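You operate a simulated robot arm through the tools that you are given. There is no shell and no other tool. Be economical: measure what you need, move in short steps, check, and stop when the job is done.

You run a simulated robot arm. Do the job below in one go: nothing can be reset, and whatever is moved stays where it is left.

Task
Put things in order on the dining table top. At the end: two of the wilted plants from the dining table top are on the glass tray; the sugar pourer stands where the teal ribbon tin stood; the teal ribbon tin is on the orange saucer; whatever was shut is shut again. Leave all else as you found it, and nothing knocked over.

Only the result counts: the job must be done as asked and must still hold three seconds after the hand-in. Knocking over, shifting, dropping, spilling or breaking anything else fails it.

Robot
A 7-joint arm with a two-finger parallel gripper, fixed in place. Base frame: the origin is at the foot of the arm, x ahead of it, y to its left, z up; the work surface is at about z = 90. Lengths are in cm, angles in rad, forces in N, time in s.
With the tool pointing down near the work surface it reaches from about 24 to 68 cm from the base axis. Its first joint turns from -1.152 to 1.152 rad. Payload 2.4 kg.
The TCP is the grasp point between the finger pads, 3 cm short of the fingertips. In the tool frame z runs along the fingers and y along their closing line. Largest opening 9.4 cm; finger width 2.8, thickness 1; the body of the gripper, 5 by 9.6 cm, starts 5.5 cm behind the TCP.
Orientation is that of the tool frame in the base frame, as a unit quaternion [x, y, z, w]. With the fingers straight down and closing along the base's y, the tool's x points along the base's -x, its y along +y and its z along -z.

Tools
- The arm moves only by the tool play_rows. Its argument "plan" is text: rows parted by semicolons, each of 7 numbers parted by spaces: the shift along the base's x, y, z in units of 25 mm (1.0 is 25 mm), then the turn, a rotation vector about the base's x, y, z in units of 6 degrees (1.0 is 6 degrees), then the gripper command, from -1 (fully open) to 1 (shut), values between in proportion. In form: tx ty tz wx wy wz jaw; .... A call has 1 to 12 rows; each row shifts and turns the commanded pose from where the row before left it. A call with a number of a shift or a turn outside -1 to 1 is refused whole. Each row takes 0.2 s and may step no farther than 5 cm and 0.15 rad from the row before; otherwise, or with a gripper value out of range, the whole call is refused. Where a pose cannot be reached the arm comes as near as it can. A force on the tool above 40 N (or 10 N above the force at the start of the call, whichever is more), or a blocked arm, ends the call early, and 0.2 s more pass. Each finger travels about 15.3 cm/s and halts on what it meets, pressing with about 21 N; the grip force reading is that of the motor and also rises with nothing between the fingers. The clock runs only during rows and for 0.2 s after the last one: add rows that do not move to give the fingers time. It gives the time, the measured TCP pose, the force on the tool (base axes), the opening and the grip force at its end, in the units of the frame above (readings bear some noise).
- Cameras (640 x 400 px; columns grow to the right, rows downward): "scene" is fixed at [4.82, 48.66, 143.51]; the picture's right is [-0.62, -0.79, 0.00], its down [-0.51, 0.40, -0.76] and it looks along [0.60, -0.47, -0.65] (base axes); focal length 248 px, centre (320, 200). "wrist" rides on the gripper at [-3.7, 0, -5.8] in the tool frame; the picture's right is [0.00, -1.00, 0.00], its down [0.97, 0.00, -0.24] and it looks along [0.24, 0.00, 0.97] (tool axes); focal length 218 px, centre (320, 200).
- capture(camera): a new picture of that camera. The clock stands still meanwhile.
- measure_at(camera, pixels): for up to 12 pixels [column, row] of the newest picture of that camera ("zoom" is the newest enlarged one), the place [x, y, z] in the base frame of the surface seen there, good to about 0.2 cm. The clock stands still meanwhile.
- inspect(camera, box): a new picture of the part [left, top, right, bottom] of that camera's present view, enlarged. The clock stands still meanwhile.
- finish_job(): hands the job in; it is judged then, once.

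Work in short steps. Measure before you move; look again where a grasp or a placing could have gone wrong, and mend it. You have 80 turns and 46 pictures in all, those below and enlarged ones among them. Open the gripper and draw the arm clear of the work before you hand the job in, unless the task says otherwise; then end with one line.

The tools are called as a command line: name --argument value ..., lists and objects as JSON in quotes. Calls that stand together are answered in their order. play_rows: Moves the arm, as the interface text tells. Its arguments: {"type":"object","properties":{"plan":{"type":"string"}},"required":["plan"]} The other tools are called the same way: capture (camera) takes a picture; measure_at (camera, pixels) gives the place of the surface under pixels of a picture; inspect (camera, box) takes an enlarged picture of a part of a camera's view; finish_job () hands the job in.

At the start:

```text
clock: 0.0
position: [35.35, 4.02, 124.28]
orientation: [0.0, 1.0, 0.0, 0.0]
contact_force: [0.0, 0.2, -0.2]
finger_gap: 9.42
grip_force: 0.1
```

scene: 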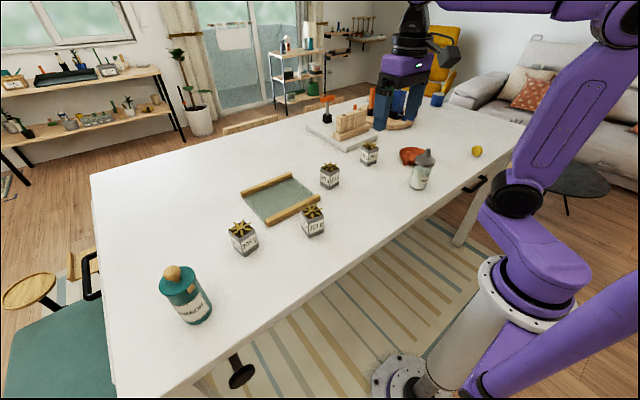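
wrist: 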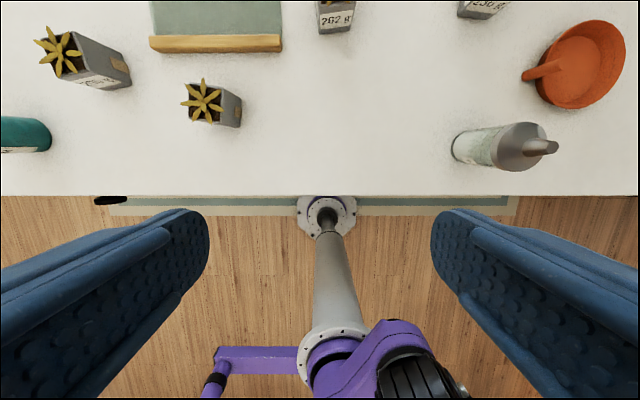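

The scene shows four plants, a tray near (280,200), a teal tin at (187,295), a pourer at (422,170) and a saucer at (412,156). I'll enlarge the views for detail.

inspect --camera "scene" --box '[220, 140, 380, 260]'

inspect --camera "scene" --box '[300, 80, 500, 205]'

inspect --camera "scene" --box '[80, 220, 280, 390]'

```text
3.33 times, centred on (300, 200) of scene
```

zoom: 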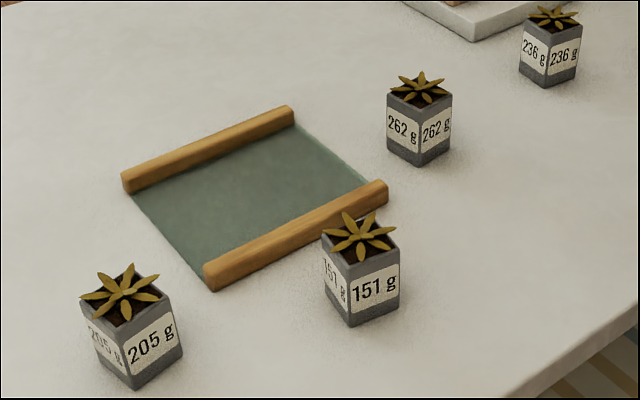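

```text
3.20 times, centred on (400, 142) of scene
```

zoom: 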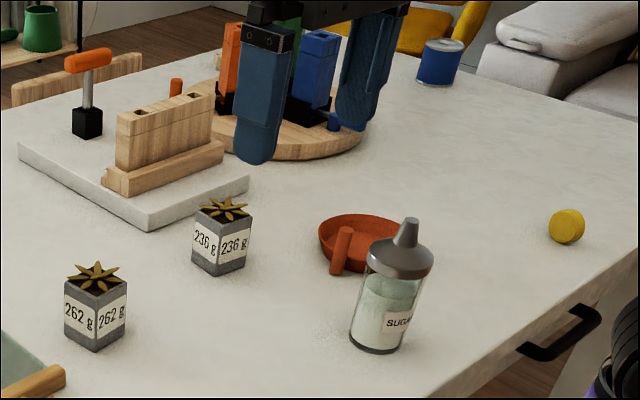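

```text
2.35 times, centred on (180, 305) of scene
```

zoom: 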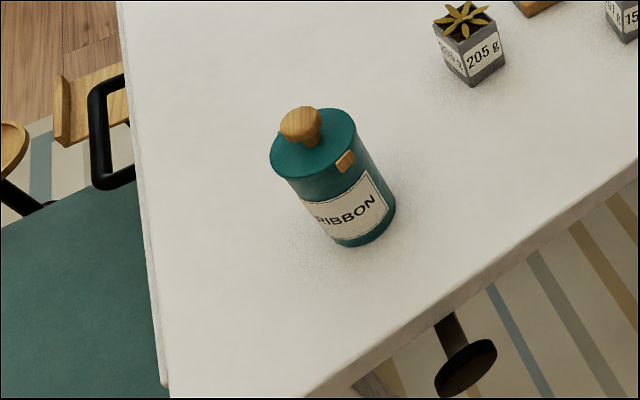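

Next I'll measure the items: scene pixels for the plants, tray, tin, pourer and saucer.

measure_at --camera "scene" --pixels '[[187, 289], [174, 271], [195, 322], [243, 229], [245, 254], [312, 213], [314, 235], [280, 200], [268, 184], [293, 209], [258, 197], [303, 193]]'

measure_at --camera "scene" --pixels '[[425, 152], [418, 186], [422, 172], [412, 153], [405, 158], [401, 155], [425, 161], [412, 148], [330, 168], [369, 148], [430, 161], [416, 162]]'

measure_at --camera "wrist" --pixels '[[575, 65], [540, 72], [515, 148], [541, 147], [475, 147], [203, 102], [231, 105], [62, 52], [600, 30], [216, 44], [40, 135], [200, 15]]'

```text
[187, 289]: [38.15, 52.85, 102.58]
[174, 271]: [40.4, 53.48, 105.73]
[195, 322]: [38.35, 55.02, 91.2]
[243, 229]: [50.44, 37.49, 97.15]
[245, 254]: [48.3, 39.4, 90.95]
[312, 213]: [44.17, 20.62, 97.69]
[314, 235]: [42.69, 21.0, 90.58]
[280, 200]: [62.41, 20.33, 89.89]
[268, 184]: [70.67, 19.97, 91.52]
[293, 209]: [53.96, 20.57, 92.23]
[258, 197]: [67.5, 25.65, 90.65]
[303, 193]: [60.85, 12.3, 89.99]
```

```text
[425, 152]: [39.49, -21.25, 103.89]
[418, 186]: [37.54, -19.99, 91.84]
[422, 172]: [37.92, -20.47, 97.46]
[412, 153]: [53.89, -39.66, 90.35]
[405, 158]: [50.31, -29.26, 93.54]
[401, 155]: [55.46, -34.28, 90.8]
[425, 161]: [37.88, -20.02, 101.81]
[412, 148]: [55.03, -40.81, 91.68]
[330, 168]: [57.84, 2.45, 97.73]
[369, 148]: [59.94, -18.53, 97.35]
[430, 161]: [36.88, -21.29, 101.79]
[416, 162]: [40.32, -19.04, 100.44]
```

```text
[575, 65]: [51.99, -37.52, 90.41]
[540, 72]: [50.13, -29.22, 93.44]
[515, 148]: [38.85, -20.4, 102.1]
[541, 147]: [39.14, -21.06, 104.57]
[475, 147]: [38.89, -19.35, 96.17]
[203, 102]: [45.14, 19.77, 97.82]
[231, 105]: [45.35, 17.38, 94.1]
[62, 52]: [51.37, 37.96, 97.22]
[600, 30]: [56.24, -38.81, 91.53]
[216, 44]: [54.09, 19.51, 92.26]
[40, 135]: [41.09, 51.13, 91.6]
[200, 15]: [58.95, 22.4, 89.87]
```

The 151 g pot is near (45,19.7) and the 205 g pot near (51,38). These are the two lightest, so they're the natural picks. I'll move above the 151 g pot and look down to get its yaw.

play_rows --plan "0.54 0.89 -0.57 0 0 0 -1;0.54 0.89 -0.57 0 0 0 -1;0.54 0.89 -0.57 0 0 0 -1;0.54 0.89 -0.57 0 0 0 -1;0.54 0.89 -0.57 0 0 0 -1;0.54 0.89 -0.57 0 0 0 -1;0.54 0.89 -0.57 0 0 0 -1;0 0 0 0 0 0 -1"

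capture --camera "wrist"

```text
clock: 1.8
position: [45.02, 19.39, 114.38]
orientation: [0.0, 1.0, 0.0, 0.0]
contact_force: [0.4, 0.2, -0.1]
finger_gap: 9.4
grip_force: 0.0
```

```text
40 pictures are left
```

wrist: 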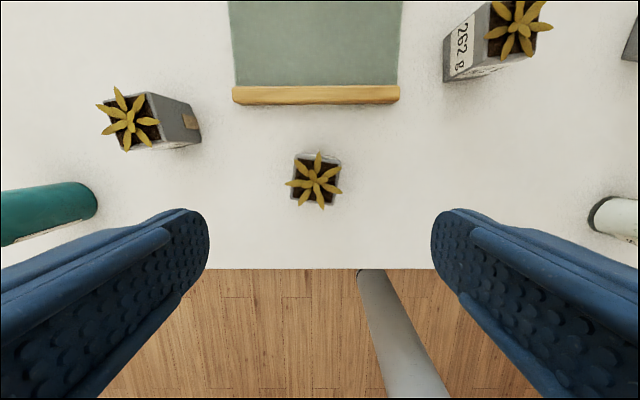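

The 151 g pot sits at (316,180) and looks slightly turned. I'll zoom in on it and the tray, and measure the tray extents and pot centre.

inspect --camera "wrist" --box '[276, 150, 356, 210]'

measure_at --camera "wrist" --pixels '[[235, 95], [398, 94], [238, 82], [397, 80], [232, 5], [400, 5], [316, 180], [300, 157], [338, 160], [294, 204], [334, 206], [315, 40]]'

```text
6.67 times, centred on (316, 180) of wrist
```

zoom: 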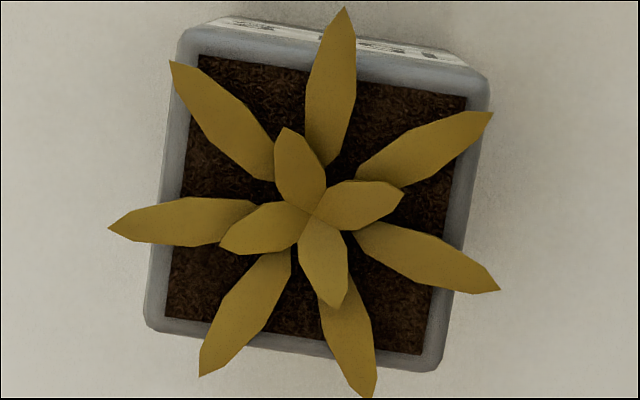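

```text
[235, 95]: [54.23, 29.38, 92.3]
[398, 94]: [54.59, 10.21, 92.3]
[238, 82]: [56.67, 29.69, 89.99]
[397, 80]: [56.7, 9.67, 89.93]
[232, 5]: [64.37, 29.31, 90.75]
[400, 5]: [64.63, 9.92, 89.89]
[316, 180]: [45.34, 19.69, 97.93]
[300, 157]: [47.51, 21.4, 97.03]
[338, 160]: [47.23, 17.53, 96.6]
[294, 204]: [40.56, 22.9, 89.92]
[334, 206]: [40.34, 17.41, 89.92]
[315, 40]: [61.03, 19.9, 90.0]
```

The pot is turned about -7.5° with its centre near (45.2,19.65) and width about 4.85. I'll turn to match and go down to z≈94.2, still open.

play_rows --plan "0.08 0.02 -0.9 0 0 -0.62 -1;0.06 0 -0.9 0 0 -0.63 -1;0 0 -0.9 0 0 0 -1;0 0 -0.9 0 0 0 -1;0 0 -0.9 0 0 0 -1;0 0 -0.9 0 0 0 -1;0 0 -0.9 0 0 0 -1;0 0 -0.9 0 0 0 -1;0 0 -0.84 0 0 0 -1;0 0 0 0 0 0 -1"

capture --camera "wrist"

```text
clock: 4.0
position: [45.24, 19.6, 94.04]
orientation: [0.066, 0.998, 0.001, 0.001]
contact_force: [-0.1, 0.2, 0.3]
finger_gap: 9.39
grip_force: 0.0
```

```text
38 pictures are left
```

wrist: 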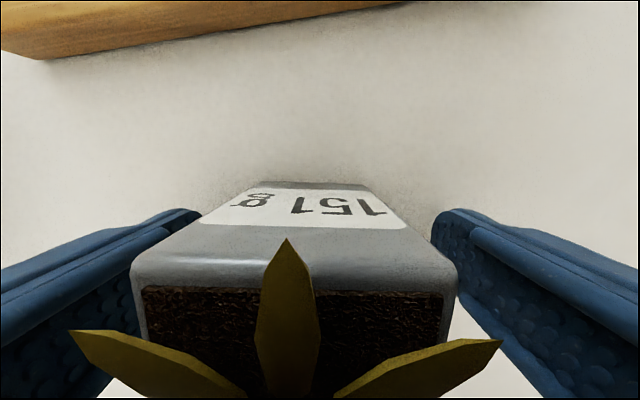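

The pot is between the fingers, sitting about 0.4 cm to the left (columns 133–457). I'll nudge +y, close, and lift.

play_rows --plan "0 0.16 0 0 0 -0.2 -1;0 0 0 0 0 0 0.2;0 0 0 0 0 0 1;0 0 0 0 0 0 1;0 0 0 0 0 0 1;0 0 0.4 0 0 0 1;0 0 0.8 0 0 0 1;0 0 0.8 0 0 0 1;0 0 0 0 0 0 1"

capture --camera "wrist"

```text
clock: 6.0
position: [45.28, 19.79, 99.03]
orientation: [0.075, 0.997, 0.0, 0.0]
contact_force: [1.0, 0.1, -1.4]
finger_gap: 5.42
grip_force: 21.2
```

```text
37 pictures are left
```

wrist: 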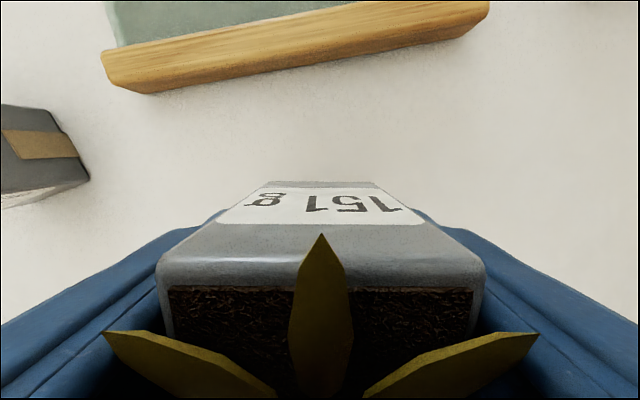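

The pot is held (gap 5.42). I'll carry it over the handle to (61,14) above the glass.

play_rows --plan "0 0 0.5 0 0 0 1;0.79 -0.3 0 0 0 0.18 1;0.79 -0.3 0 0 0 0.18 1;0.79 -0.3 0 0 0 0.18 1;0.79 -0.3 0 0 0 0.18 1;0.8 -0.3 0 0 0 0.18 1;0.79 -0.31 0 0 0 0.18 1;0.79 -0.31 0 0 0 0.18 1;0.8 -0.3 0 0 0 0.18 1;0 0 0 0 0 0 1"

play_rows --plan "0 0 -0.8 0 0 0 1;0 0 -0.8 0 0 0 1;0 0 -0.5 0 0 0 1;0 0 -0.16 0 0 0 1;0 0 0 0 0 0 1"

capture --camera "wrist"

capture --camera "scene"

```text
clock: 8.2
position: [61.25, 13.78, 100.53]
orientation: [0.001, 1.0, 0.0, 0.0]
contact_force: [0.4, 0.7, -1.3]
finger_gap: 5.44
grip_force: 21.4
```

```text
clock: 9.4
position: [61.17, 13.82, 94.82]
orientation: [0.0, 1.0, -0.001, 0.001]
contact_force: [-3.9, -0.7, 11.5]
finger_gap: 5.42
grip_force: 21.2
```

```text
36 pictures are left
```

wrist: 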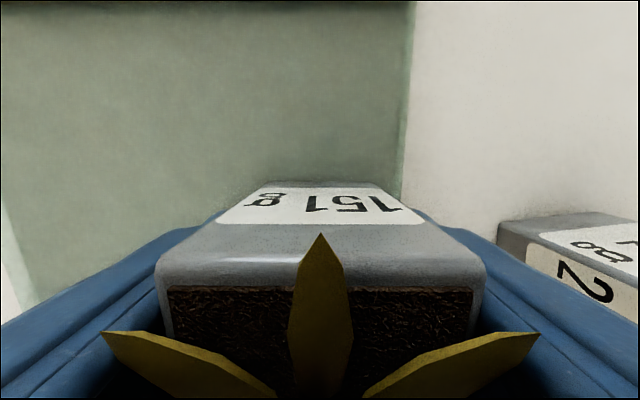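

```text
35 pictures are left
```

scene: 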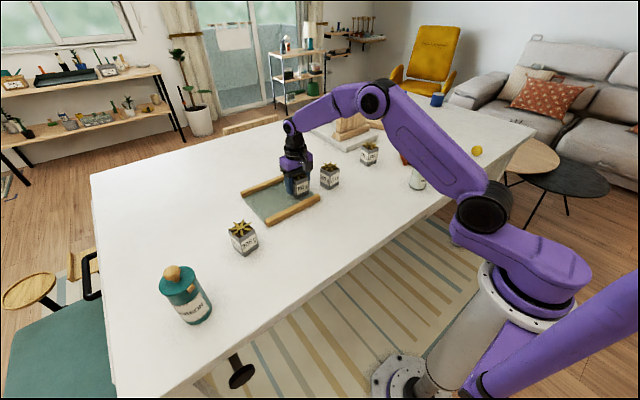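

Contact reads 11.5 N at z≈94.8, so the pot is resting on the glass. I'll ease up a touch, release and rise.

play_rows --plan "0 0 0.1 0 0 0 1;0 0 0 0 0 0 0.5;0 0 0 0 0 0 0;0 0 0 0 0 0 -0.6;0 0 0 0 0 0 -0.6;0 0 0.5 0 0 0 -0.6;0 0 0.9 0 0 0 -0.6;0 0 0.9 0 0 0 -0.6;0 0 0.9 0 0 0 -1;0 0 0.9 0 0 0 -1"

capture --camera "wrist"

```text
clock: 11.6
position: [61.15, 13.81, 105.3]
orientation: [0.0, 1.0, 0.0, 0.0]
contact_force: [-0.5, -0.3, -0.2]
finger_gap: 9.42
grip_force: 0.0
```

```text
34 pictures are left
```

wrist: 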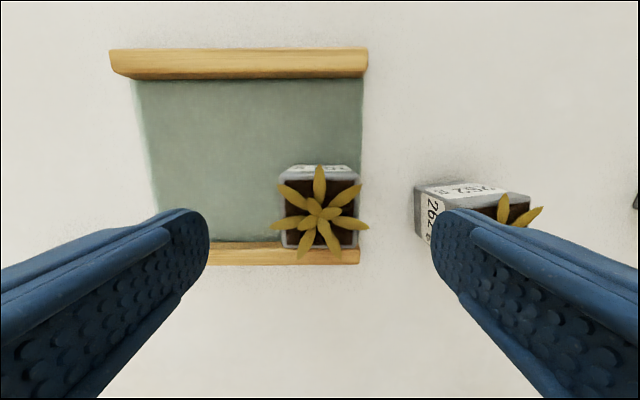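

The pot looks upright on the glass at (320,205). I'll verify its rim height and the glass extents.

measure_at --camera "wrist" --pixels '[[282, 210], [356, 210], [300, 176], [320, 210], [150, 85], [360, 85], [240, 230], [158, 180], [240, 251], [362, 150]]'

play_rows --plan "0 0 0.8 0 0 0 -1;-0.5 0.8 0.6 0 0 0 -1;-0.5 1 0.2 0 0 0 -1;-0.5 1 0.2 0 0 0 -1;-0.5 1 0 0 0 0 -1;-0.5 1 0 0 0 0 -1;-0.5 1 0 0 0 0 -1;-0.5 1 0 0 0 0 -1;-0.5 1 0 0 0 0 -1;-0.2 1 0 0 0 0 -1;0 0.7 0 0 0 0 -1;0 0 0 0 0 0 -1"

capture --camera "wrist"

```text
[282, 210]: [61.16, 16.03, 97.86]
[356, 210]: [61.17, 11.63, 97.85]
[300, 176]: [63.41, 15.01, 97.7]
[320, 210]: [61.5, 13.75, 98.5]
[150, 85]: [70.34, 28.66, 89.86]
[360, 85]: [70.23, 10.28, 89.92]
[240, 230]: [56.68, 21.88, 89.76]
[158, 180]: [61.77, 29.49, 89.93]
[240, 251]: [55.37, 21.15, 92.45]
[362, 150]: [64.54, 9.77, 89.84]
```

```text
clock: 14.2
position: [50.62, 37.65, 109.76]
orientation: [0.001, 1.0, 0.0, 0.0]
contact_force: [-0.7, 0.0, -0.4]
finger_gap: 9.41
grip_force: 0.0
```

```text
33 pictures are left
```

wrist: 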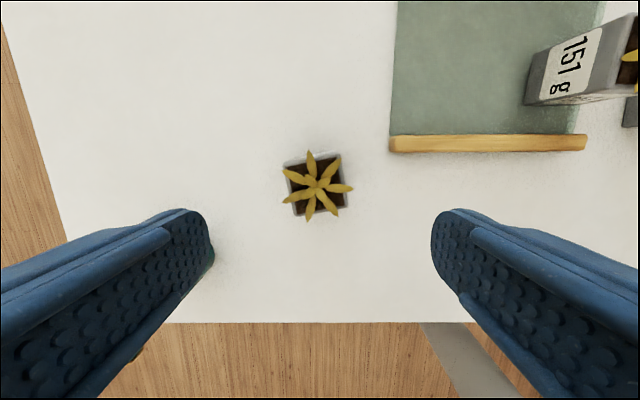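

The 151 g pot is level on the glass. The 205 g pot is at (318,185) and turned, so I'll zoom for its yaw and measure its centre.

inspect --camera "wrist" --box '[278, 145, 358, 225]'

measure_at --camera "wrist" --pixels '[[318, 185], [290, 160], [339, 158], [293, 212], [346, 205]]'

```text
5.00 times, centred on (318, 185) of wrist
```

zoom: 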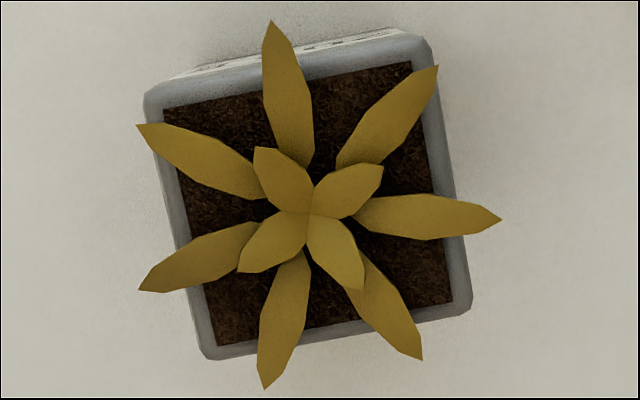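

```text
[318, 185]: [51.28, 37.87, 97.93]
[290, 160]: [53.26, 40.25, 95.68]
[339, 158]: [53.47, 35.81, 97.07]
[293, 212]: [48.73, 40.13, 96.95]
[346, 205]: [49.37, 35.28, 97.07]
```

The 205 g pot is turned about +12° with its centre near (51.2,38.0). I'll align with it and go down.

play_rows --plan "0.28 0.08 -0.5 0 0 1 -1;0 0 -0.9 0 0 1 -1;0 0 -0.9 0 0 0 -1;0 0 -0.9 0 0 0 -1;0 0 -0.9 0 0 0 -1;0 0 -0.9 0 0 0 -1;0 0 -0.7 0 0 0 -1;0 0 -0.54 0 0 0 -1;0 0 0 0 0 0 -1"

capture --camera "wrist"

```text
clock: 16.2
position: [51.33, 37.74, 94.15]
orientation: [-0.104, 0.995, -0.001, 0.0]
contact_force: [0.3, -0.1, 0.5]
finger_gap: 9.4
grip_force: 0.0
```

```text
31 pictures are left
```

wrist: 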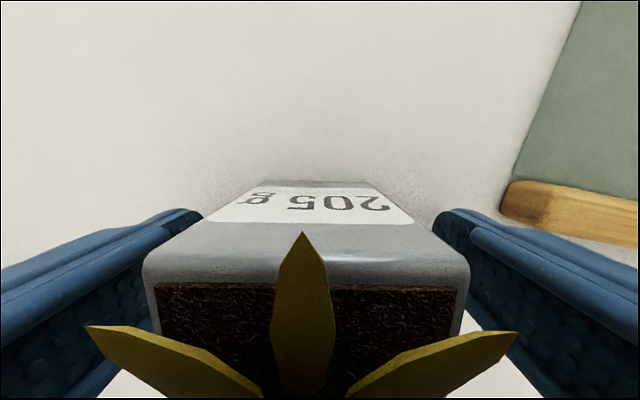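

It's well aligned, about 0.2 cm to the left. I'll nudge, close and lift.

play_rows --plan "0 0.08 0 0 0 -0.1 -1;0 0 0 0 0 0 0.2;0 0 0 0 0 0 1;0 0 0 0 0 0 1;0 0 0 0 0 0 1;0 0 0.4 0 0 0 1;0 0 0.8 0 0 0 1;0 0 0.8 0 0 0 1;0 0 0.5 0 0 0 1;0 0 0 0 0 0 1"

```text
clock: 18.4
position: [51.39, 38.03, 100.47]
orientation: [-0.098, 0.995, 0.0, 0.0]
contact_force: [0.3, -0.5, -1.7]
finger_gap: 5.44
grip_force: 21.5
```

Held (gap 5.44). I'll carry it to (61,24.5) over the glass and lower it.

play_rows --plan "0.56 -0.78 0 0 0 -0.27 1;0.56 -0.78 0 0 0 -0.27 1;0.56 -0.78 0 0 0 -0.27 1;0.56 -0.78 0 0 0 -0.27 1;0.56 -0.78 0 0 0 -0.27 1;0.56 -0.78 0 0 0 -0.27 1;0.56 -0.78 0 0 0 -0.28 1;0 0 0 0 0 0 1;0 0 -0.8 0 0 0 1;0 0 -0.8 0 0 0 1;0 0 -0.4 0 0 0 1;0 0 -0.1 0 0 0 1"

capture --camera "wrist"

```text
clock: 21.0
position: [61.23, 24.33, 95.25]
orientation: [0.001, 1.0, 0.001, 0.001]
contact_force: [-0.2, -0.4, -2.0]
finger_gap: 5.4
grip_force: 20.9
```

```text
30 pictures are left
```

wrist: 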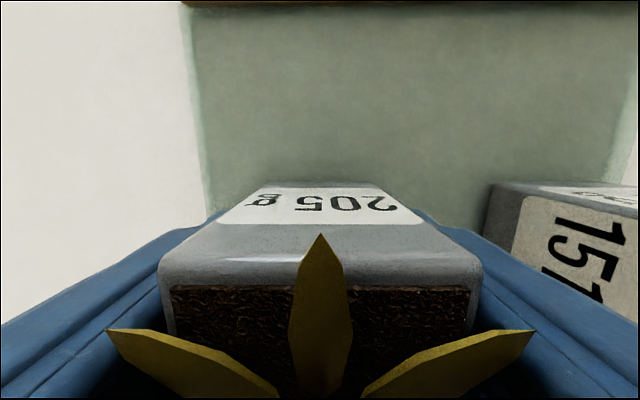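

It's above the glass with no contact yet. I'll lower it gently to contact, release and rise.

play_rows --plan "0 0 -0.12 0 0 0 1;0 0 -0.06 0 0 0 1;0 0 0 0 0 0 1"

play_rows --plan "0 0 0 0 0 0 0.5;0 0 0 0 0 0 0;0 0 0 0 0 0 -0.6;0 0 0 0 0 0 -0.6;0 0 0.5 0 0 0 -0.6;0 0 0.9 0 0 0 -0.6;0 0 0.9 0 0 0 -0.6;0 0 0.9 0 0 0 -1;0 0 0.9 0 0 0 -1;0 0 0.9 0 0 0 -1"

capture --camera "wrist"

```text
clock: 21.8
position: [61.24, 24.43, 94.93]
orientation: [0.001, 1.0, 0.001, 0.001]
contact_force: [-3.5, -1.5, 12.6]
finger_gap: 5.42
grip_force: 20.8
```

```text
clock: 24.0
position: [60.98, 24.46, 107.39]
orientation: [0.001, 1.0, 0.0, 0.0]
contact_force: [0.4, -1.1, 0.4]
finger_gap: 9.4
grip_force: 0.0
```

```text
29 pictures are left
```

wrist: 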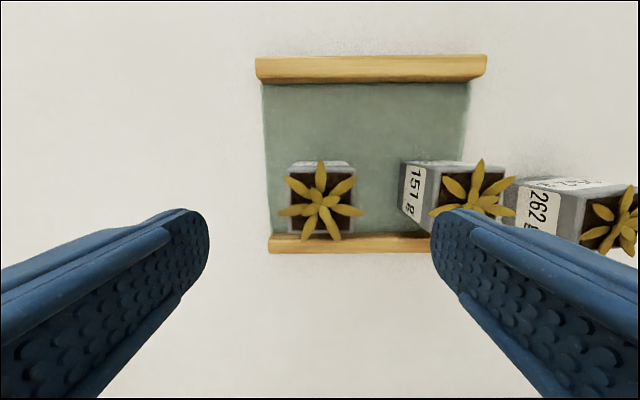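

Both plants stand on the glass. Next I'll rise and move towards the tin to look at its lid and body.

play_rows --plan "0 0 0.8 0 0 0 -1;-0.82 0.82 0.4 0 0 0 -1;-0.84 0.82 0.4 0 0 0 -1;-0.84 0.82 0.4 0 0 0 -1;-0.84 0.82 0.4 0 0 0 -1;-0.84 0.82 0.4 0 0 0 -1;-0.84 0.82 0.4 0 0 0 -1;-0.84 0.82 0.4 0 0 0 -1;-0.84 0.82 0.4 0 0 0 -1;-0.84 0.82 0.3 0 0 0 -1;-0.84 0.82 0 0 0 0 -1;-0.8 0.8 0 0 0 0 -1"

capture --camera "wrist"

```text
clock: 26.6
position: [38.19, 46.82, 118.18]
orientation: [0.0, 1.0, 0.0, 0.0]
contact_force: [-0.3, -0.8, -0.6]
finger_gap: 9.39
grip_force: 0.0
```

```text
28 pictures are left
```

wrist: 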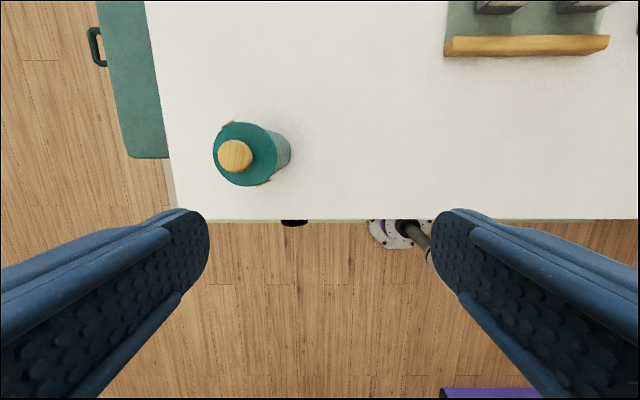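

The tin's lid is at (245,155), with tabs at about (230,123) and (265,183). I'll zoom in and measure.

inspect --camera "wrist" --box '[200, 110, 304, 200]'

measure_at --camera "wrist" --pixels '[[236, 155], [222, 155], [252, 160], [213, 150], [276, 154], [248, 123], [245, 186], [285, 150], [230, 124], [265, 183], [200, 216], [169, 170]]'

```text
4.44 times, centred on (252, 155) of wrist
```

zoom: 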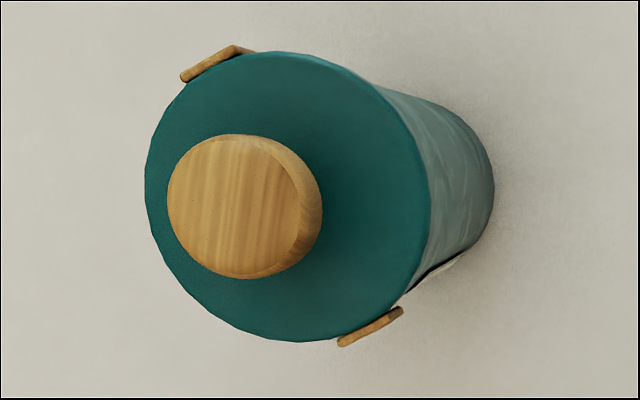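

```text
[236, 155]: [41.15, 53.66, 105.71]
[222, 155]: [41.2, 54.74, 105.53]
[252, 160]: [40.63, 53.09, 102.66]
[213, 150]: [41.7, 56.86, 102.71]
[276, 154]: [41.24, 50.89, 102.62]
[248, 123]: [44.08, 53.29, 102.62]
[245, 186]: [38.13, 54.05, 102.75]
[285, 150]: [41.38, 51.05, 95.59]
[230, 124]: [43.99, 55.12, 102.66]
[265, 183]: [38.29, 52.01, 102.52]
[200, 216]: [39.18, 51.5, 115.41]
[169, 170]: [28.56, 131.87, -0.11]
```

The tin is at (41.15,53.8), 6 cm across, lid top at 102.6 and knob top at 105.7. A top grasp would barely clear the knob, so I'll use a near-horizontal body grasp. First I'll yaw +30°, then pitch up about 75° high above and behind the tin.

play_rows --plan "-0.44 0.14 0 0 0 1 -1;-0.44 0.14 0 0 0 1 -1;-0.44 0.14 0 0 0 1 -1;-0.44 0.14 0 0 0 1 -1;-0.46 0.16 0 0 0 1 -1"

play_rows --plan "0 0 0 0.52 -0.9 0 -1;0 0 0 0.52 -0.9 0 -1;0 0 0 0.52 -0.9 0 -1;0 0 0 0.52 -0.9 0 -1;0 0 0 0.52 -0.9 0 -1;0 0 0 0.52 -0.9 0 -1;0 0 0 0.52 -0.9 0 -1;0 0 0 0.52 -0.9 0 -1;0 0 0 0.52 -0.9 0 -1;0 0 0 0.52 -0.9 0 -1;0 0 0 0.52 -0.9 0 -1;0 0 0 0.52 -0.9 0 -1"

capture --camera "scene"

```text
clock: 27.8
position: [32.87, 48.61, 118.01]
orientation: [-0.259, 0.966, 0.0, -0.001]
contact_force: [-0.2, 0.2, -0.5]
finger_gap: 9.41
grip_force: 0.0
```

```text
clock: 30.4
position: [32.66, 48.67, 118.1]
orientation: [-0.205, 0.767, 0.158, 0.588]
contact_force: [0.5, -0.2, -0.4]
finger_gap: 9.41
grip_force: 0.2
```

```text
26 pictures are left
```

scene: 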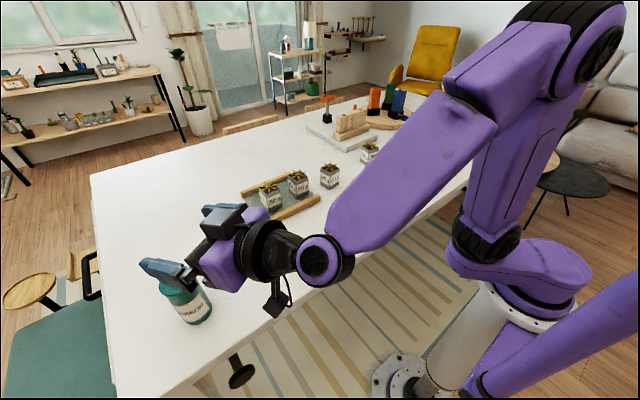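

The pitch works. A small black part hangs beneath the wrist at about (278,305), so I'll measure it for table clearance before descending.

inspect --camera "scene" --box '[130, 190, 350, 330]'

measure_at --camera "scene" --pixels '[[275, 316], [283, 305], [272, 290], [155, 264], [180, 283], [225, 212], [220, 290], [300, 350], [200, 388], [330, 270]]'

```text
2.86 times, centred on (240, 260) of scene
```

zoom: 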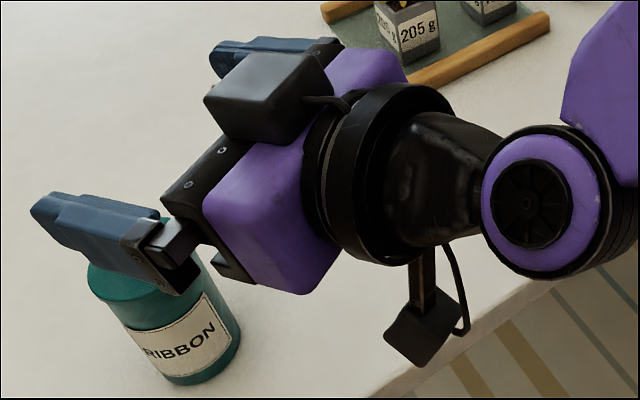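

```text
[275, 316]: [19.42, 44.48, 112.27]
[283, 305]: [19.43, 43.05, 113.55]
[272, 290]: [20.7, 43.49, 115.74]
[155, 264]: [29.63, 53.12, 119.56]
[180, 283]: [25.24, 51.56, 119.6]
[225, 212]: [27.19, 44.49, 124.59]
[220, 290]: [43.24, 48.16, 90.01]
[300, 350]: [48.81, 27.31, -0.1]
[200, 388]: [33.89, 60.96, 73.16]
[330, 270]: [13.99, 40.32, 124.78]
```

The hanging part sits about 6 cm below TCP level. Easing the pitch to about 66° gives it more room, so I'll do that and descend to z=98 behind the tin.

play_rows --plan "0 0 -0.8 -0.375 0.65 0 -1;0 0 -0.8 -0.375 0.65 0 -1;0 0 -0.9 0 0 0 -1;0 0 -0.9 0 0 0 -1;0 0 -0.9 0 0 0 -1;0 0 -0.9 0 0 0 -1;0 0 -0.9 0 0 0 -1;0 0 -0.9 0 0 0 -1;0 0 -0.6 0 0 0 -1;0 0 -0.4 0 0 0 -1;0 0 0 0 0 0 -1"

capture --camera "wrist"

capture --camera "scene"

```text
clock: 32.8
position: [32.65, 48.69, 97.8]
orientation: [-0.217, 0.811, 0.142, 0.525]
contact_force: [0.1, 0.2, 0.4]
finger_gap: 9.42
grip_force: 0.1
```

```text
24 pictures are left
```

wrist: 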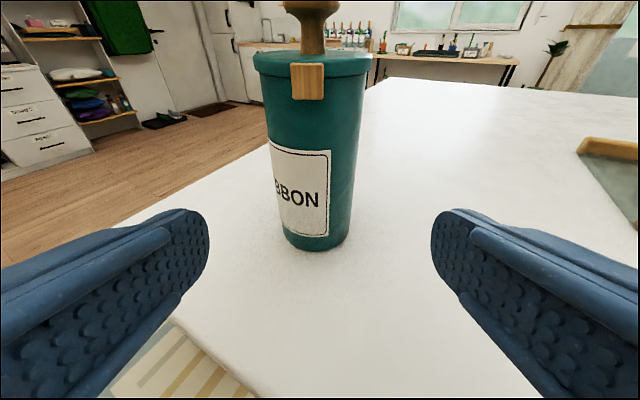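

```text
23 pictures are left
```

scene: 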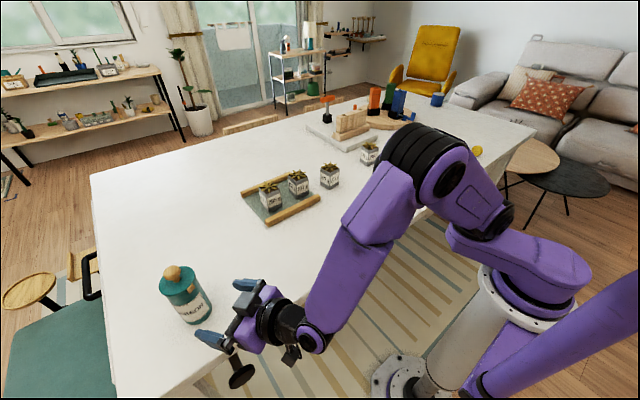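

The tin is centred (column ~315) with a thin clipped lid and a bare body below. I'll advance 8.8 cm along azimuth 30° and check.

play_rows --plan "0.5 0.29 0 0 0 0 -1;0.6 0.35 0 0 0 0 -1;0.6 0.35 0 0 0 0 -1;0.6 0.35 0 0 0 0 -1;0.45 0.25 0 0 0 0 -1;0.3 0.17 0 0 0 0 -1;0 0 0 0 0 0 -1"

capture --camera "wrist"

```text
clock: 34.4
position: [40.25, 52.97, 98.06]
orientation: [-0.217, 0.811, 0.142, 0.524]
contact_force: [-0.7, -0.3, 0.1]
finger_gap: 9.4
grip_force: 0.0
```

```text
22 pictures are left
```

wrist: 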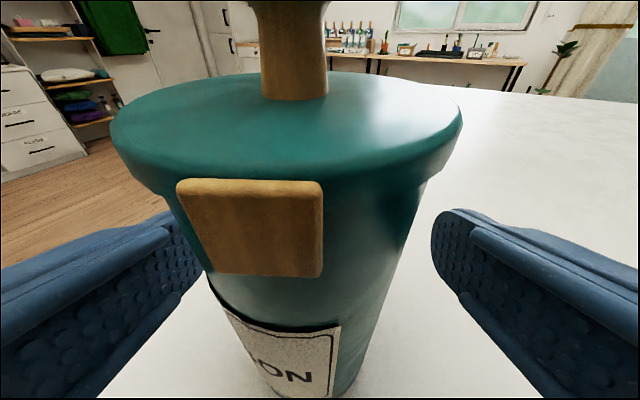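

The tin is between the fingers, slightly left. I'll nudge, close and lift.

play_rows --plan "-0.06 0.1 0 0 0 0 -1;0 0 0 0 0 0 0;0 0 0 0 0 0 0.6;0 0 0 0 0 0 1;0 0 0 0 0 0 1;0 0 0 0 0 0 1;0 0 0.3 0 0 0 1;0 0 0.6 0 0 0 1;0 0 0.8 0 0 0 1;0 0 0 0 0 0 1"

capture --camera "wrist"

```text
clock: 36.6
position: [40.2, 53.37, 102.26]
orientation: [-0.217, 0.811, 0.141, 0.525]
contact_force: [-0.2, 0.4, -1.6]
finger_gap: 5.78
grip_force: 21.5
```

```text
21 pictures are left
```

wrist: 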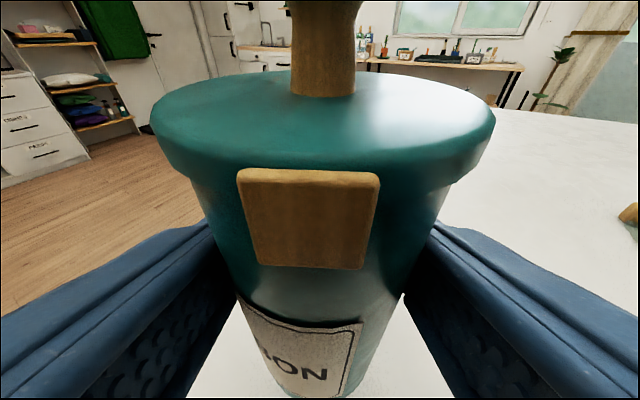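

Tin held (gap 5.78). I'll lift it high, swing it across and turn it towards azimuth -15°.

play_rows --plan "0 0 1 0 0 0 1;0 0 1 0 0 0 1;-0.3 -1 1 0 0 -0.3 1;-0.3 -1 1 0 0 -0.3 1;-0.3 -1 1 0 0 -0.3 1;-0.3 -1 1 0 0 -0.3 1;0 -1 0 0 0 -0.6 1;0 -1 0 0 0 -0.6 1;0 -1 0 0 0 -0.6 1;0 -1 0 0 0 -0.6 1;0 -1 0 0 0 -0.6 1;0 -1 0 0 0 -0.6 1"

play_rows --plan "0.1 -1 0 0 0 -0.225 1;0.1 -1 0 0 0 -0.225 1;0.1 -1 0 0 0 -0.225 1;0.1 -1 0 0 0 -0.225 1;0.1 -1 0 0 0 -0.225 1;0.1 -1 0 0 0 -0.225 1;0.1 -1 0 0 0 -0.225 1;0.1 -1 0 0 0 -0.225 1;0.1 -1 0 0 0 -0.225 1;0.1 -1 0 0 0 -0.225 1;0.1 -1 0 0 0 -0.225 1;0.1 -1 0 0 0 -0.225 1"

capture --camera "scene"

```text
clock: 39.2
position: [37.1, 28.28, 117.17]
orientation: [-0.008, 0.839, 0.006, 0.544]
contact_force: [-0.7, -1.2, -2.9]
finger_gap: 5.8
grip_force: 21.1
```

```text
clock: 41.8
position: [40.05, -1.76, 117.35]
orientation: [0.11, 0.832, -0.069, 0.539]
contact_force: [0.0, 0.1, -2.5]
finger_gap: 5.75
grip_force: 20.8
```

```text
20 pictures are left
```

scene: 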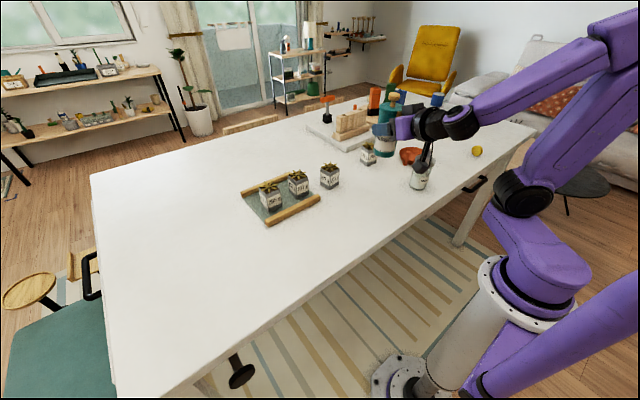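

Everything is clear. I'll move over the saucer at height; its centre is estimated at (51,-37).

play_rows --plan "0.266 -0.937 0 0 0 0 1;0.266 -0.937 0 0 0 0 1;0.266 -0.937 0 0 0 0 1;0.266 -0.937 0 0 0 0 1;0.266 -0.937 0 0 0 0 1;0.266 -0.937 0 0 0 0 1;0.266 -0.937 0 0 0 0 1;0.266 -0.937 0 0 0 0 1;0.266 -0.937 0 0 0 0 1;0.266 -0.937 0 0 0 0 1;0.266 -0.937 0 0 0 0 1"

play_rows --plan "0.266 -0.937 0 0 0 0 1;0.266 -0.937 0 0 0 0 1;0.266 -0.937 0 0 0 0 1;0.266 -0.937 0 0 0 0 1;0 0 -0.5 0 0 0 1;0 0 -0.8 0 0 0 1;0 0 -0.8 0 0 0 1;0 0 0 0 0 0 1"

inspect --camera "scene" --box '[340, 80, 500, 205]'

capture --camera "wrist"

```text
clock: 44.2
position: [47.67, -21.27, 117.72]
orientation: [0.112, 0.833, -0.073, 0.537]
contact_force: [0.1, -0.5, -2.4]
finger_gap: 5.74
grip_force: 20.7
out of reach, approached as far as the arm can: row 9, 10, 11
```

```text
clock: 46.0
position: [50.37, -20.66, 113.96]
orientation: [0.113, 0.833, -0.073, 0.537]
contact_force: [0.3, 0.0, -2.3]
finger_gap: 5.75
grip_force: 21.0
out of reach, approached as far as the arm can: row 1, 2, 3, 4, 5, 6, 7
```

```text
3.20 times, centred on (420, 142) of scene
```

zoom: 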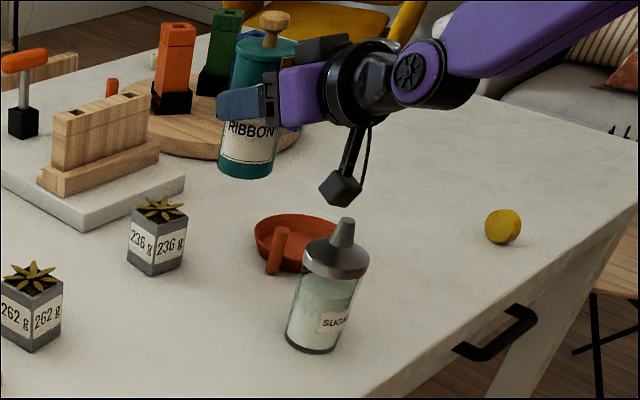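

```text
18 pictures are left
```

wrist: 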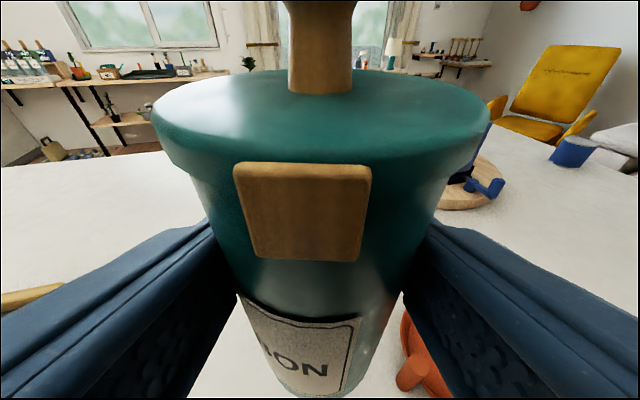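

The pose went out of reach: the tool yaw is too far off the arm's azimuth on this side, and the -40° yaw that would work is blocked by the pourer. I'll park the tin on clear table, move the pourer first, then bring the tin. First I'll back off and see where the command stands.

play_rows --plan "0 0.9 0.3 0 0 0 1;0 0.9 0.3 0 0 0 1"

```text
clock: 46.6
position: [50.25, -16.22, 115.55]
orientation: [0.11, 0.832, -0.071, 0.539]
contact_force: [0.0, -0.1, -1.8]
finger_gap: 5.75
grip_force: 20.9
```

The command follows the actual pose. I'll swing back to about (44,18), where the 151 g pot stood, turning the tool to azimuth about +10°.

play_rows --plan "-0.17 0.91 0 0 0 0.28 1;-0.17 0.91 0 0 0 0.28 1;-0.17 0.91 0 0 0 0.28 1;-0.17 0.91 0 0 0 0.28 1;-0.17 0.91 0 0 0 0.28 1;-0.17 0.91 0 0 0 0.28 1;-0.17 0.91 0 0 0 0.28 1;-0.17 0.91 0 0 0 0.28 1;-0.17 0.91 0 0 0 0.28 1;-0.17 0.91 0 0 0 0.28 1;-0.17 0.91 0 0 0 0.28 1;-0.17 0.91 0 0 0 0.28 1"

play_rows --plan "-0.17 0.91 0 0 0 0.28 1;-0.17 0.91 0 0 0 0.28 1;-0.17 0.91 0 0 0 0.28 1;0 0 -0.8 0 0 0 1;0 0 -0.9 0 0 0 1;0 0 -0.9 0 0 0 1;0 0 -0.9 0 0 0 1;0 0 -0.9 0 0 0 1;0 0 -0.9 0 0 0 1;0 0 -0.7 0 0 0 1;0 0 0 0 0 0 1"

capture --camera "scene"

```text
clock: 49.2
position: [45.21, 11.17, 115.39]
orientation: [-0.037, 0.839, 0.025, 0.543]
contact_force: [-0.3, 0.0, -2.5]
finger_gap: 5.66
grip_force: 21.3
```

```text
clock: 51.6
position: [43.77, 18.03, 100.65]
orientation: [-0.074, 0.836, 0.049, 0.542]
contact_force: [-0.1, 0.6, 3.8]
finger_gap: 5.64
grip_force: 21.7
```

```text
17 pictures are left
```

scene: 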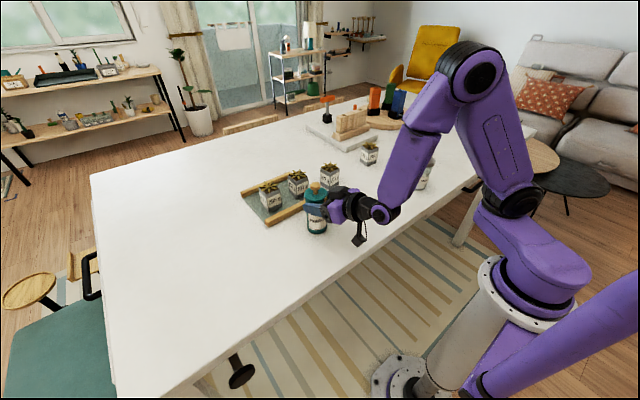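

Upward force is 3.8 N at z=100.65, earlier than expected. I'll look closely at what touches.

inspect --camera "scene" --box '[250, 160, 410, 260]'

measure_at --camera "scene" --pixels '[[316, 186], [316, 232], [308, 230], [325, 230], [358, 243], [316, 240], [318, 222]]'

capture --camera "wrist"

```text
4.00 times, centred on (330, 210) of scene
```

zoom: 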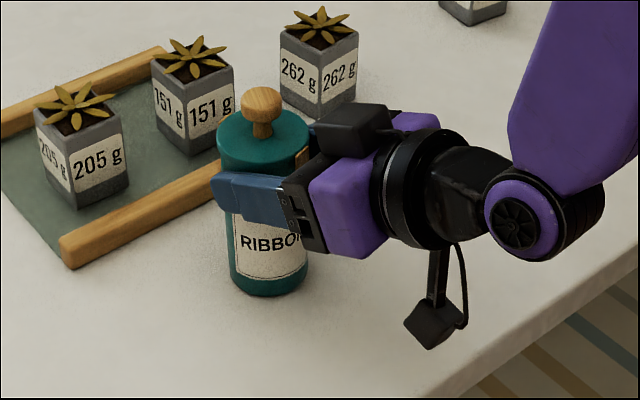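

```text
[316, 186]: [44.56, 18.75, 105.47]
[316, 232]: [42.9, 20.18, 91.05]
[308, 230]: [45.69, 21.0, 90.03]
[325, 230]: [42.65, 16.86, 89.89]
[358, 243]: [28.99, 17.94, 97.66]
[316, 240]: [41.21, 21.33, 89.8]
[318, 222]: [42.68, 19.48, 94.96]
```

```text
15 pictures are left
```

wrist: 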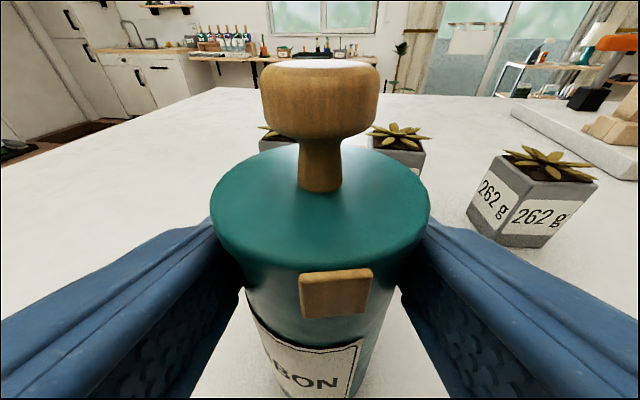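

The knob top at 105.5 shows the tin already standing on the table; it slid down in the grip until the fingers sat just under the lid. I'll release it here and back straight out.

play_rows --plan "0 0 0 0 0 0 0.6;0 0 0 0 0 0 0.2;0 0 0 0 0 0 -0.3;0 0 0 0 0 0 -1;0 0 0 0 0 0 -1;0 0 0 0 0 0 -1;-0.5 -0.09 0 0 0 0 -1;-0.8 -0.14 0 0 0 0 -1;-0.8 -0.14 0 0 0 0 -1;-0.8 -0.14 0 0 0 0 -1;-0.8 -0.14 0 0 0 0 -1;0 0 0 0 0 0 -1"

capture --camera "wrist"

```text
clock: 54.2
position: [34.65, 16.28, 100.53]
orientation: [-0.074, 0.837, 0.048, 0.541]
contact_force: [0.3, -0.7, -0.3]
finger_gap: 9.37
grip_force: 0.1
```

```text
14 pictures are left
```

wrist: 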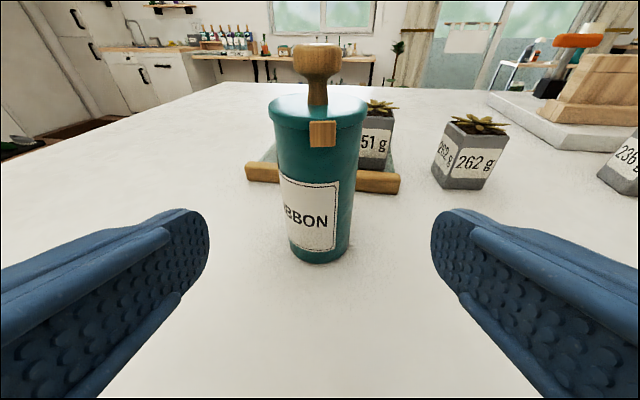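

The tin stands upright with its lid on. I'll record its position and look for the pourer's parameters.

measure_at --camera "wrist" --pixels '[[318, 55], [275, 115], [360, 115], [318, 235], [318, 105], [345, 200], [283, 160], [322, 134]]'

inspect --camera "scene" --box '[380, 130, 460, 200]'

measure_at --camera "scene" --pixels '[[317, 188], [315, 205], [425, 152], [418, 187], [412, 162], [434, 162], [429, 180], [411, 180], [402, 153]]'

```text
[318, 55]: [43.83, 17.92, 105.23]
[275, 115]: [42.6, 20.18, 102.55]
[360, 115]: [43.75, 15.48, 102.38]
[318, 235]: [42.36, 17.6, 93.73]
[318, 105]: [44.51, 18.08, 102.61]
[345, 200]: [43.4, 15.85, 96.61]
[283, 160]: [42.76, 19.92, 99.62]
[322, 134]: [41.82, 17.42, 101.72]
```

```text
5.71 times, centred on (420, 165) of scene
```

zoom: 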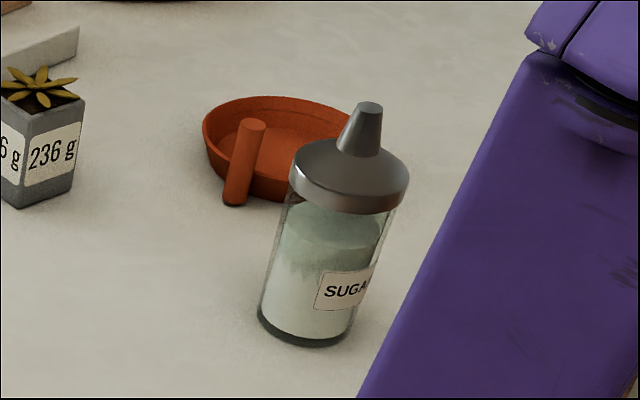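

```text
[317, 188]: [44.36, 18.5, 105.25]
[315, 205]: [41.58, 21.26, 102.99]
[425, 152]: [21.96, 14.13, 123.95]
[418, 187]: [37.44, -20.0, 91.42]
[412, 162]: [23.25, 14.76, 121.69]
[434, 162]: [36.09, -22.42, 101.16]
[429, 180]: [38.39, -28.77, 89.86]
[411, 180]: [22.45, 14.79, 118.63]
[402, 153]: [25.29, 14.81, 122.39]
```

The tin now stands at about (44.9,18). The pourer is near (39.4,-22.3), with its cap rim overhanging the body at z≈100. I'll raise, swing over and yaw to azimuth about -35° behind the pourer.

play_rows --plan "0 0 1 0 0 -0.3 -1;0 0 1 0 0 -0.3 -1;0 0 1 0 0 -0.3 -1;-0.08 -1 0.1 0 0 -0.5 -1;-0.08 -1 0.1 0 0 -0.5 -1;-0.08 -1 0.1 0 0 -0.5 -1;-0.08 -1 0.1 0 0 -0.5 -1;-0.08 -1 0.1 0 0 -0.5 -1;-0.08 -1 0.1 0 0 -0.5 -1;-0.08 -1 0.1 0 0 -0.5 -1;-0.08 -1 0.1 0 0 -0.5 -1;-0.08 -1 0.1 0 0 -0.5 -1"

play_rows --plan "-0.08 -1 0 0 0 -0.5 -1;-0.08 -1 0 0 0 -0.5 -1;-0.08 -1 0 0 0 -0.5 -1;-0.08 -1 0 0 0 -0.5 -1;0 0 0 0 0 0 -1"

capture --camera "wrist"

```text
clock: 56.8
position: [34.95, -3.26, 111.56]
orientation: [0.163, 0.824, -0.104, 0.533]
contact_force: [0.0, -0.3, -0.8]
finger_gap: 9.4
grip_force: 0.1
out of reach, approached as far as the arm can: row 9, 10, 11, 12
```

```text
clock: 58.0
position: [36.38, -11.03, 112.95]
orientation: [0.249, 0.802, -0.161, 0.518]
contact_force: [0.1, 0.6, 0.0]
finger_gap: 9.38
grip_force: 0.1
out of reach, approached as far as the arm can: row 1, 2, 3, 4
```

```text
12 pictures are left
```

wrist: 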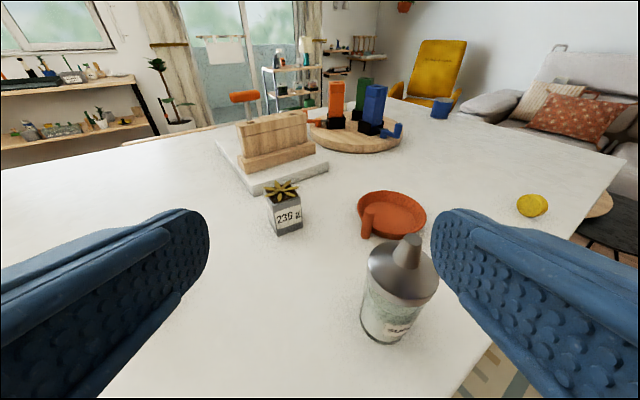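

Another reach limit. I'll try turning further negative in yaw and moving right in small steps to find which side is free.

play_rows --plan "0 0 0 0 0 -1 -1;0 0 0 0 0 -1 -1;0 0 0 0 0 -1 -1;0 0 0 0 0 0 -1"

play_rows --plan "0 -0.8 0 0 0 0 -1;0 -0.8 0 0 0 0 -1;0 0 0 0 0 0 -1"

```text
clock: 59.0
position: [36.37, -11.05, 112.84]
orientation: [0.371, 0.753, -0.238, 0.488]
contact_force: [-0.7, 0.2, -0.1]
finger_gap: 9.4
grip_force: 0.1
```

```text
clock: 59.8
position: [36.42, -15.13, 113.03]
orientation: [0.37, 0.754, -0.238, 0.487]
contact_force: [0.9, 0.7, 0.2]
finger_gap: 9.39
grip_force: 0.1
```

Yaw of about -52° is free. The last wrist picture shows the pourer at (400,290), so I'll measure it there, along with the saucer.

measure_at --camera "wrist" --pixels '[[407, 240], [372, 262], [434, 285], [398, 282], [368, 310], [385, 300], [420, 320], [398, 215], [362, 200], [425, 212], [392, 194], [370, 212]]'

```text
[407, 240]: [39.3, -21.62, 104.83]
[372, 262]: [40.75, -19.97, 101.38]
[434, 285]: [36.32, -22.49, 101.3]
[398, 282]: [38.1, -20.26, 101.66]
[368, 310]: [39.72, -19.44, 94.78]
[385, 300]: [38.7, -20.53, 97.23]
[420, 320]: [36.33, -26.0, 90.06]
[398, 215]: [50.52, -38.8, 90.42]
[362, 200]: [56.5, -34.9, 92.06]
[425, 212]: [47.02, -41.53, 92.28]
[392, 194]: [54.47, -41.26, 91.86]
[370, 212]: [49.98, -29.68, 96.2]
```

The pourer centre is about (39.0,-22.0) with body radius ~2.6, and the saucer floor is around (51,-37). I'll turn to azimuth -65° and set up 9 cm behind the pourer, still high.

play_rows --plan "-0.24 0.26 0 0 0 -1 -1;-0.24 0.26 0 0 0 -1 -1;0 0 -0.9 0 0 0 -1;0 0 -0.9 0 0 0 -1;0 0 0 0 0 0 -1"

```text
clock: 61.0
position: [35.15, -13.54, 108.44]
orientation: [0.447, 0.71, -0.289, 0.461]
contact_force: [-0.7, 0.3, -0.5]
finger_gap: 9.4
grip_force: 0.1
```

Reached. I'll descend to z≈98.5 and look.

play_rows --plan "0 0 -0.9 0 0 0 -1;0 0 -0.9 0 0 0 -1;0 0 -0.9 0 0 0 -1;0 0 -0.8 0 0 0 -1;0 0 -0.46 0 0 0 -1;0 0 0 0 0 0 -1"

capture --camera "wrist"

```text
clock: 62.4
position: [35.19, -13.65, 98.75]
orientation: [0.446, 0.712, -0.289, 0.459]
contact_force: [-0.1, 0.3, -0.6]
finger_gap: 9.37
grip_force: 0.1
```

```text
11 pictures are left
```

wrist: 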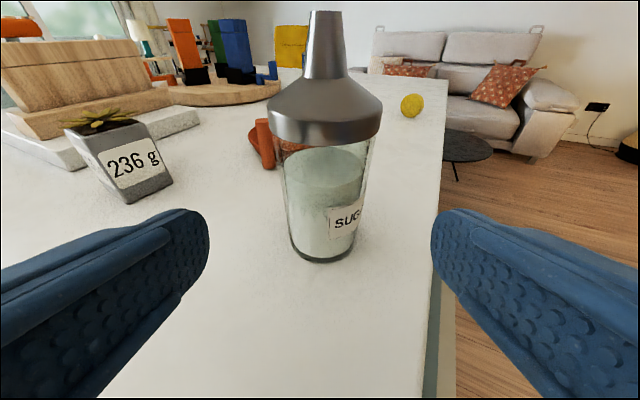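

The pourer is centred (column ~324). I'll measure the body front and cap underside for the advance distance.

measure_at --camera "wrist" --pixels '[[325, 132], [325, 115], [322, 190], [322, 240], [288, 190], [363, 190], [272, 125], [378, 125], [325, 15]]'

```text
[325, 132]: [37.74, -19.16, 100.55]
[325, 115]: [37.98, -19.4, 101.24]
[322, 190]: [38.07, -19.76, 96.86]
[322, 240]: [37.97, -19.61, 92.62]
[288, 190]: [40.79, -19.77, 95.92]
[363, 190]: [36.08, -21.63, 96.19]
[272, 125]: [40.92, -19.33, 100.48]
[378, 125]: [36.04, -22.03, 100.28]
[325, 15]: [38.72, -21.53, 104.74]
```

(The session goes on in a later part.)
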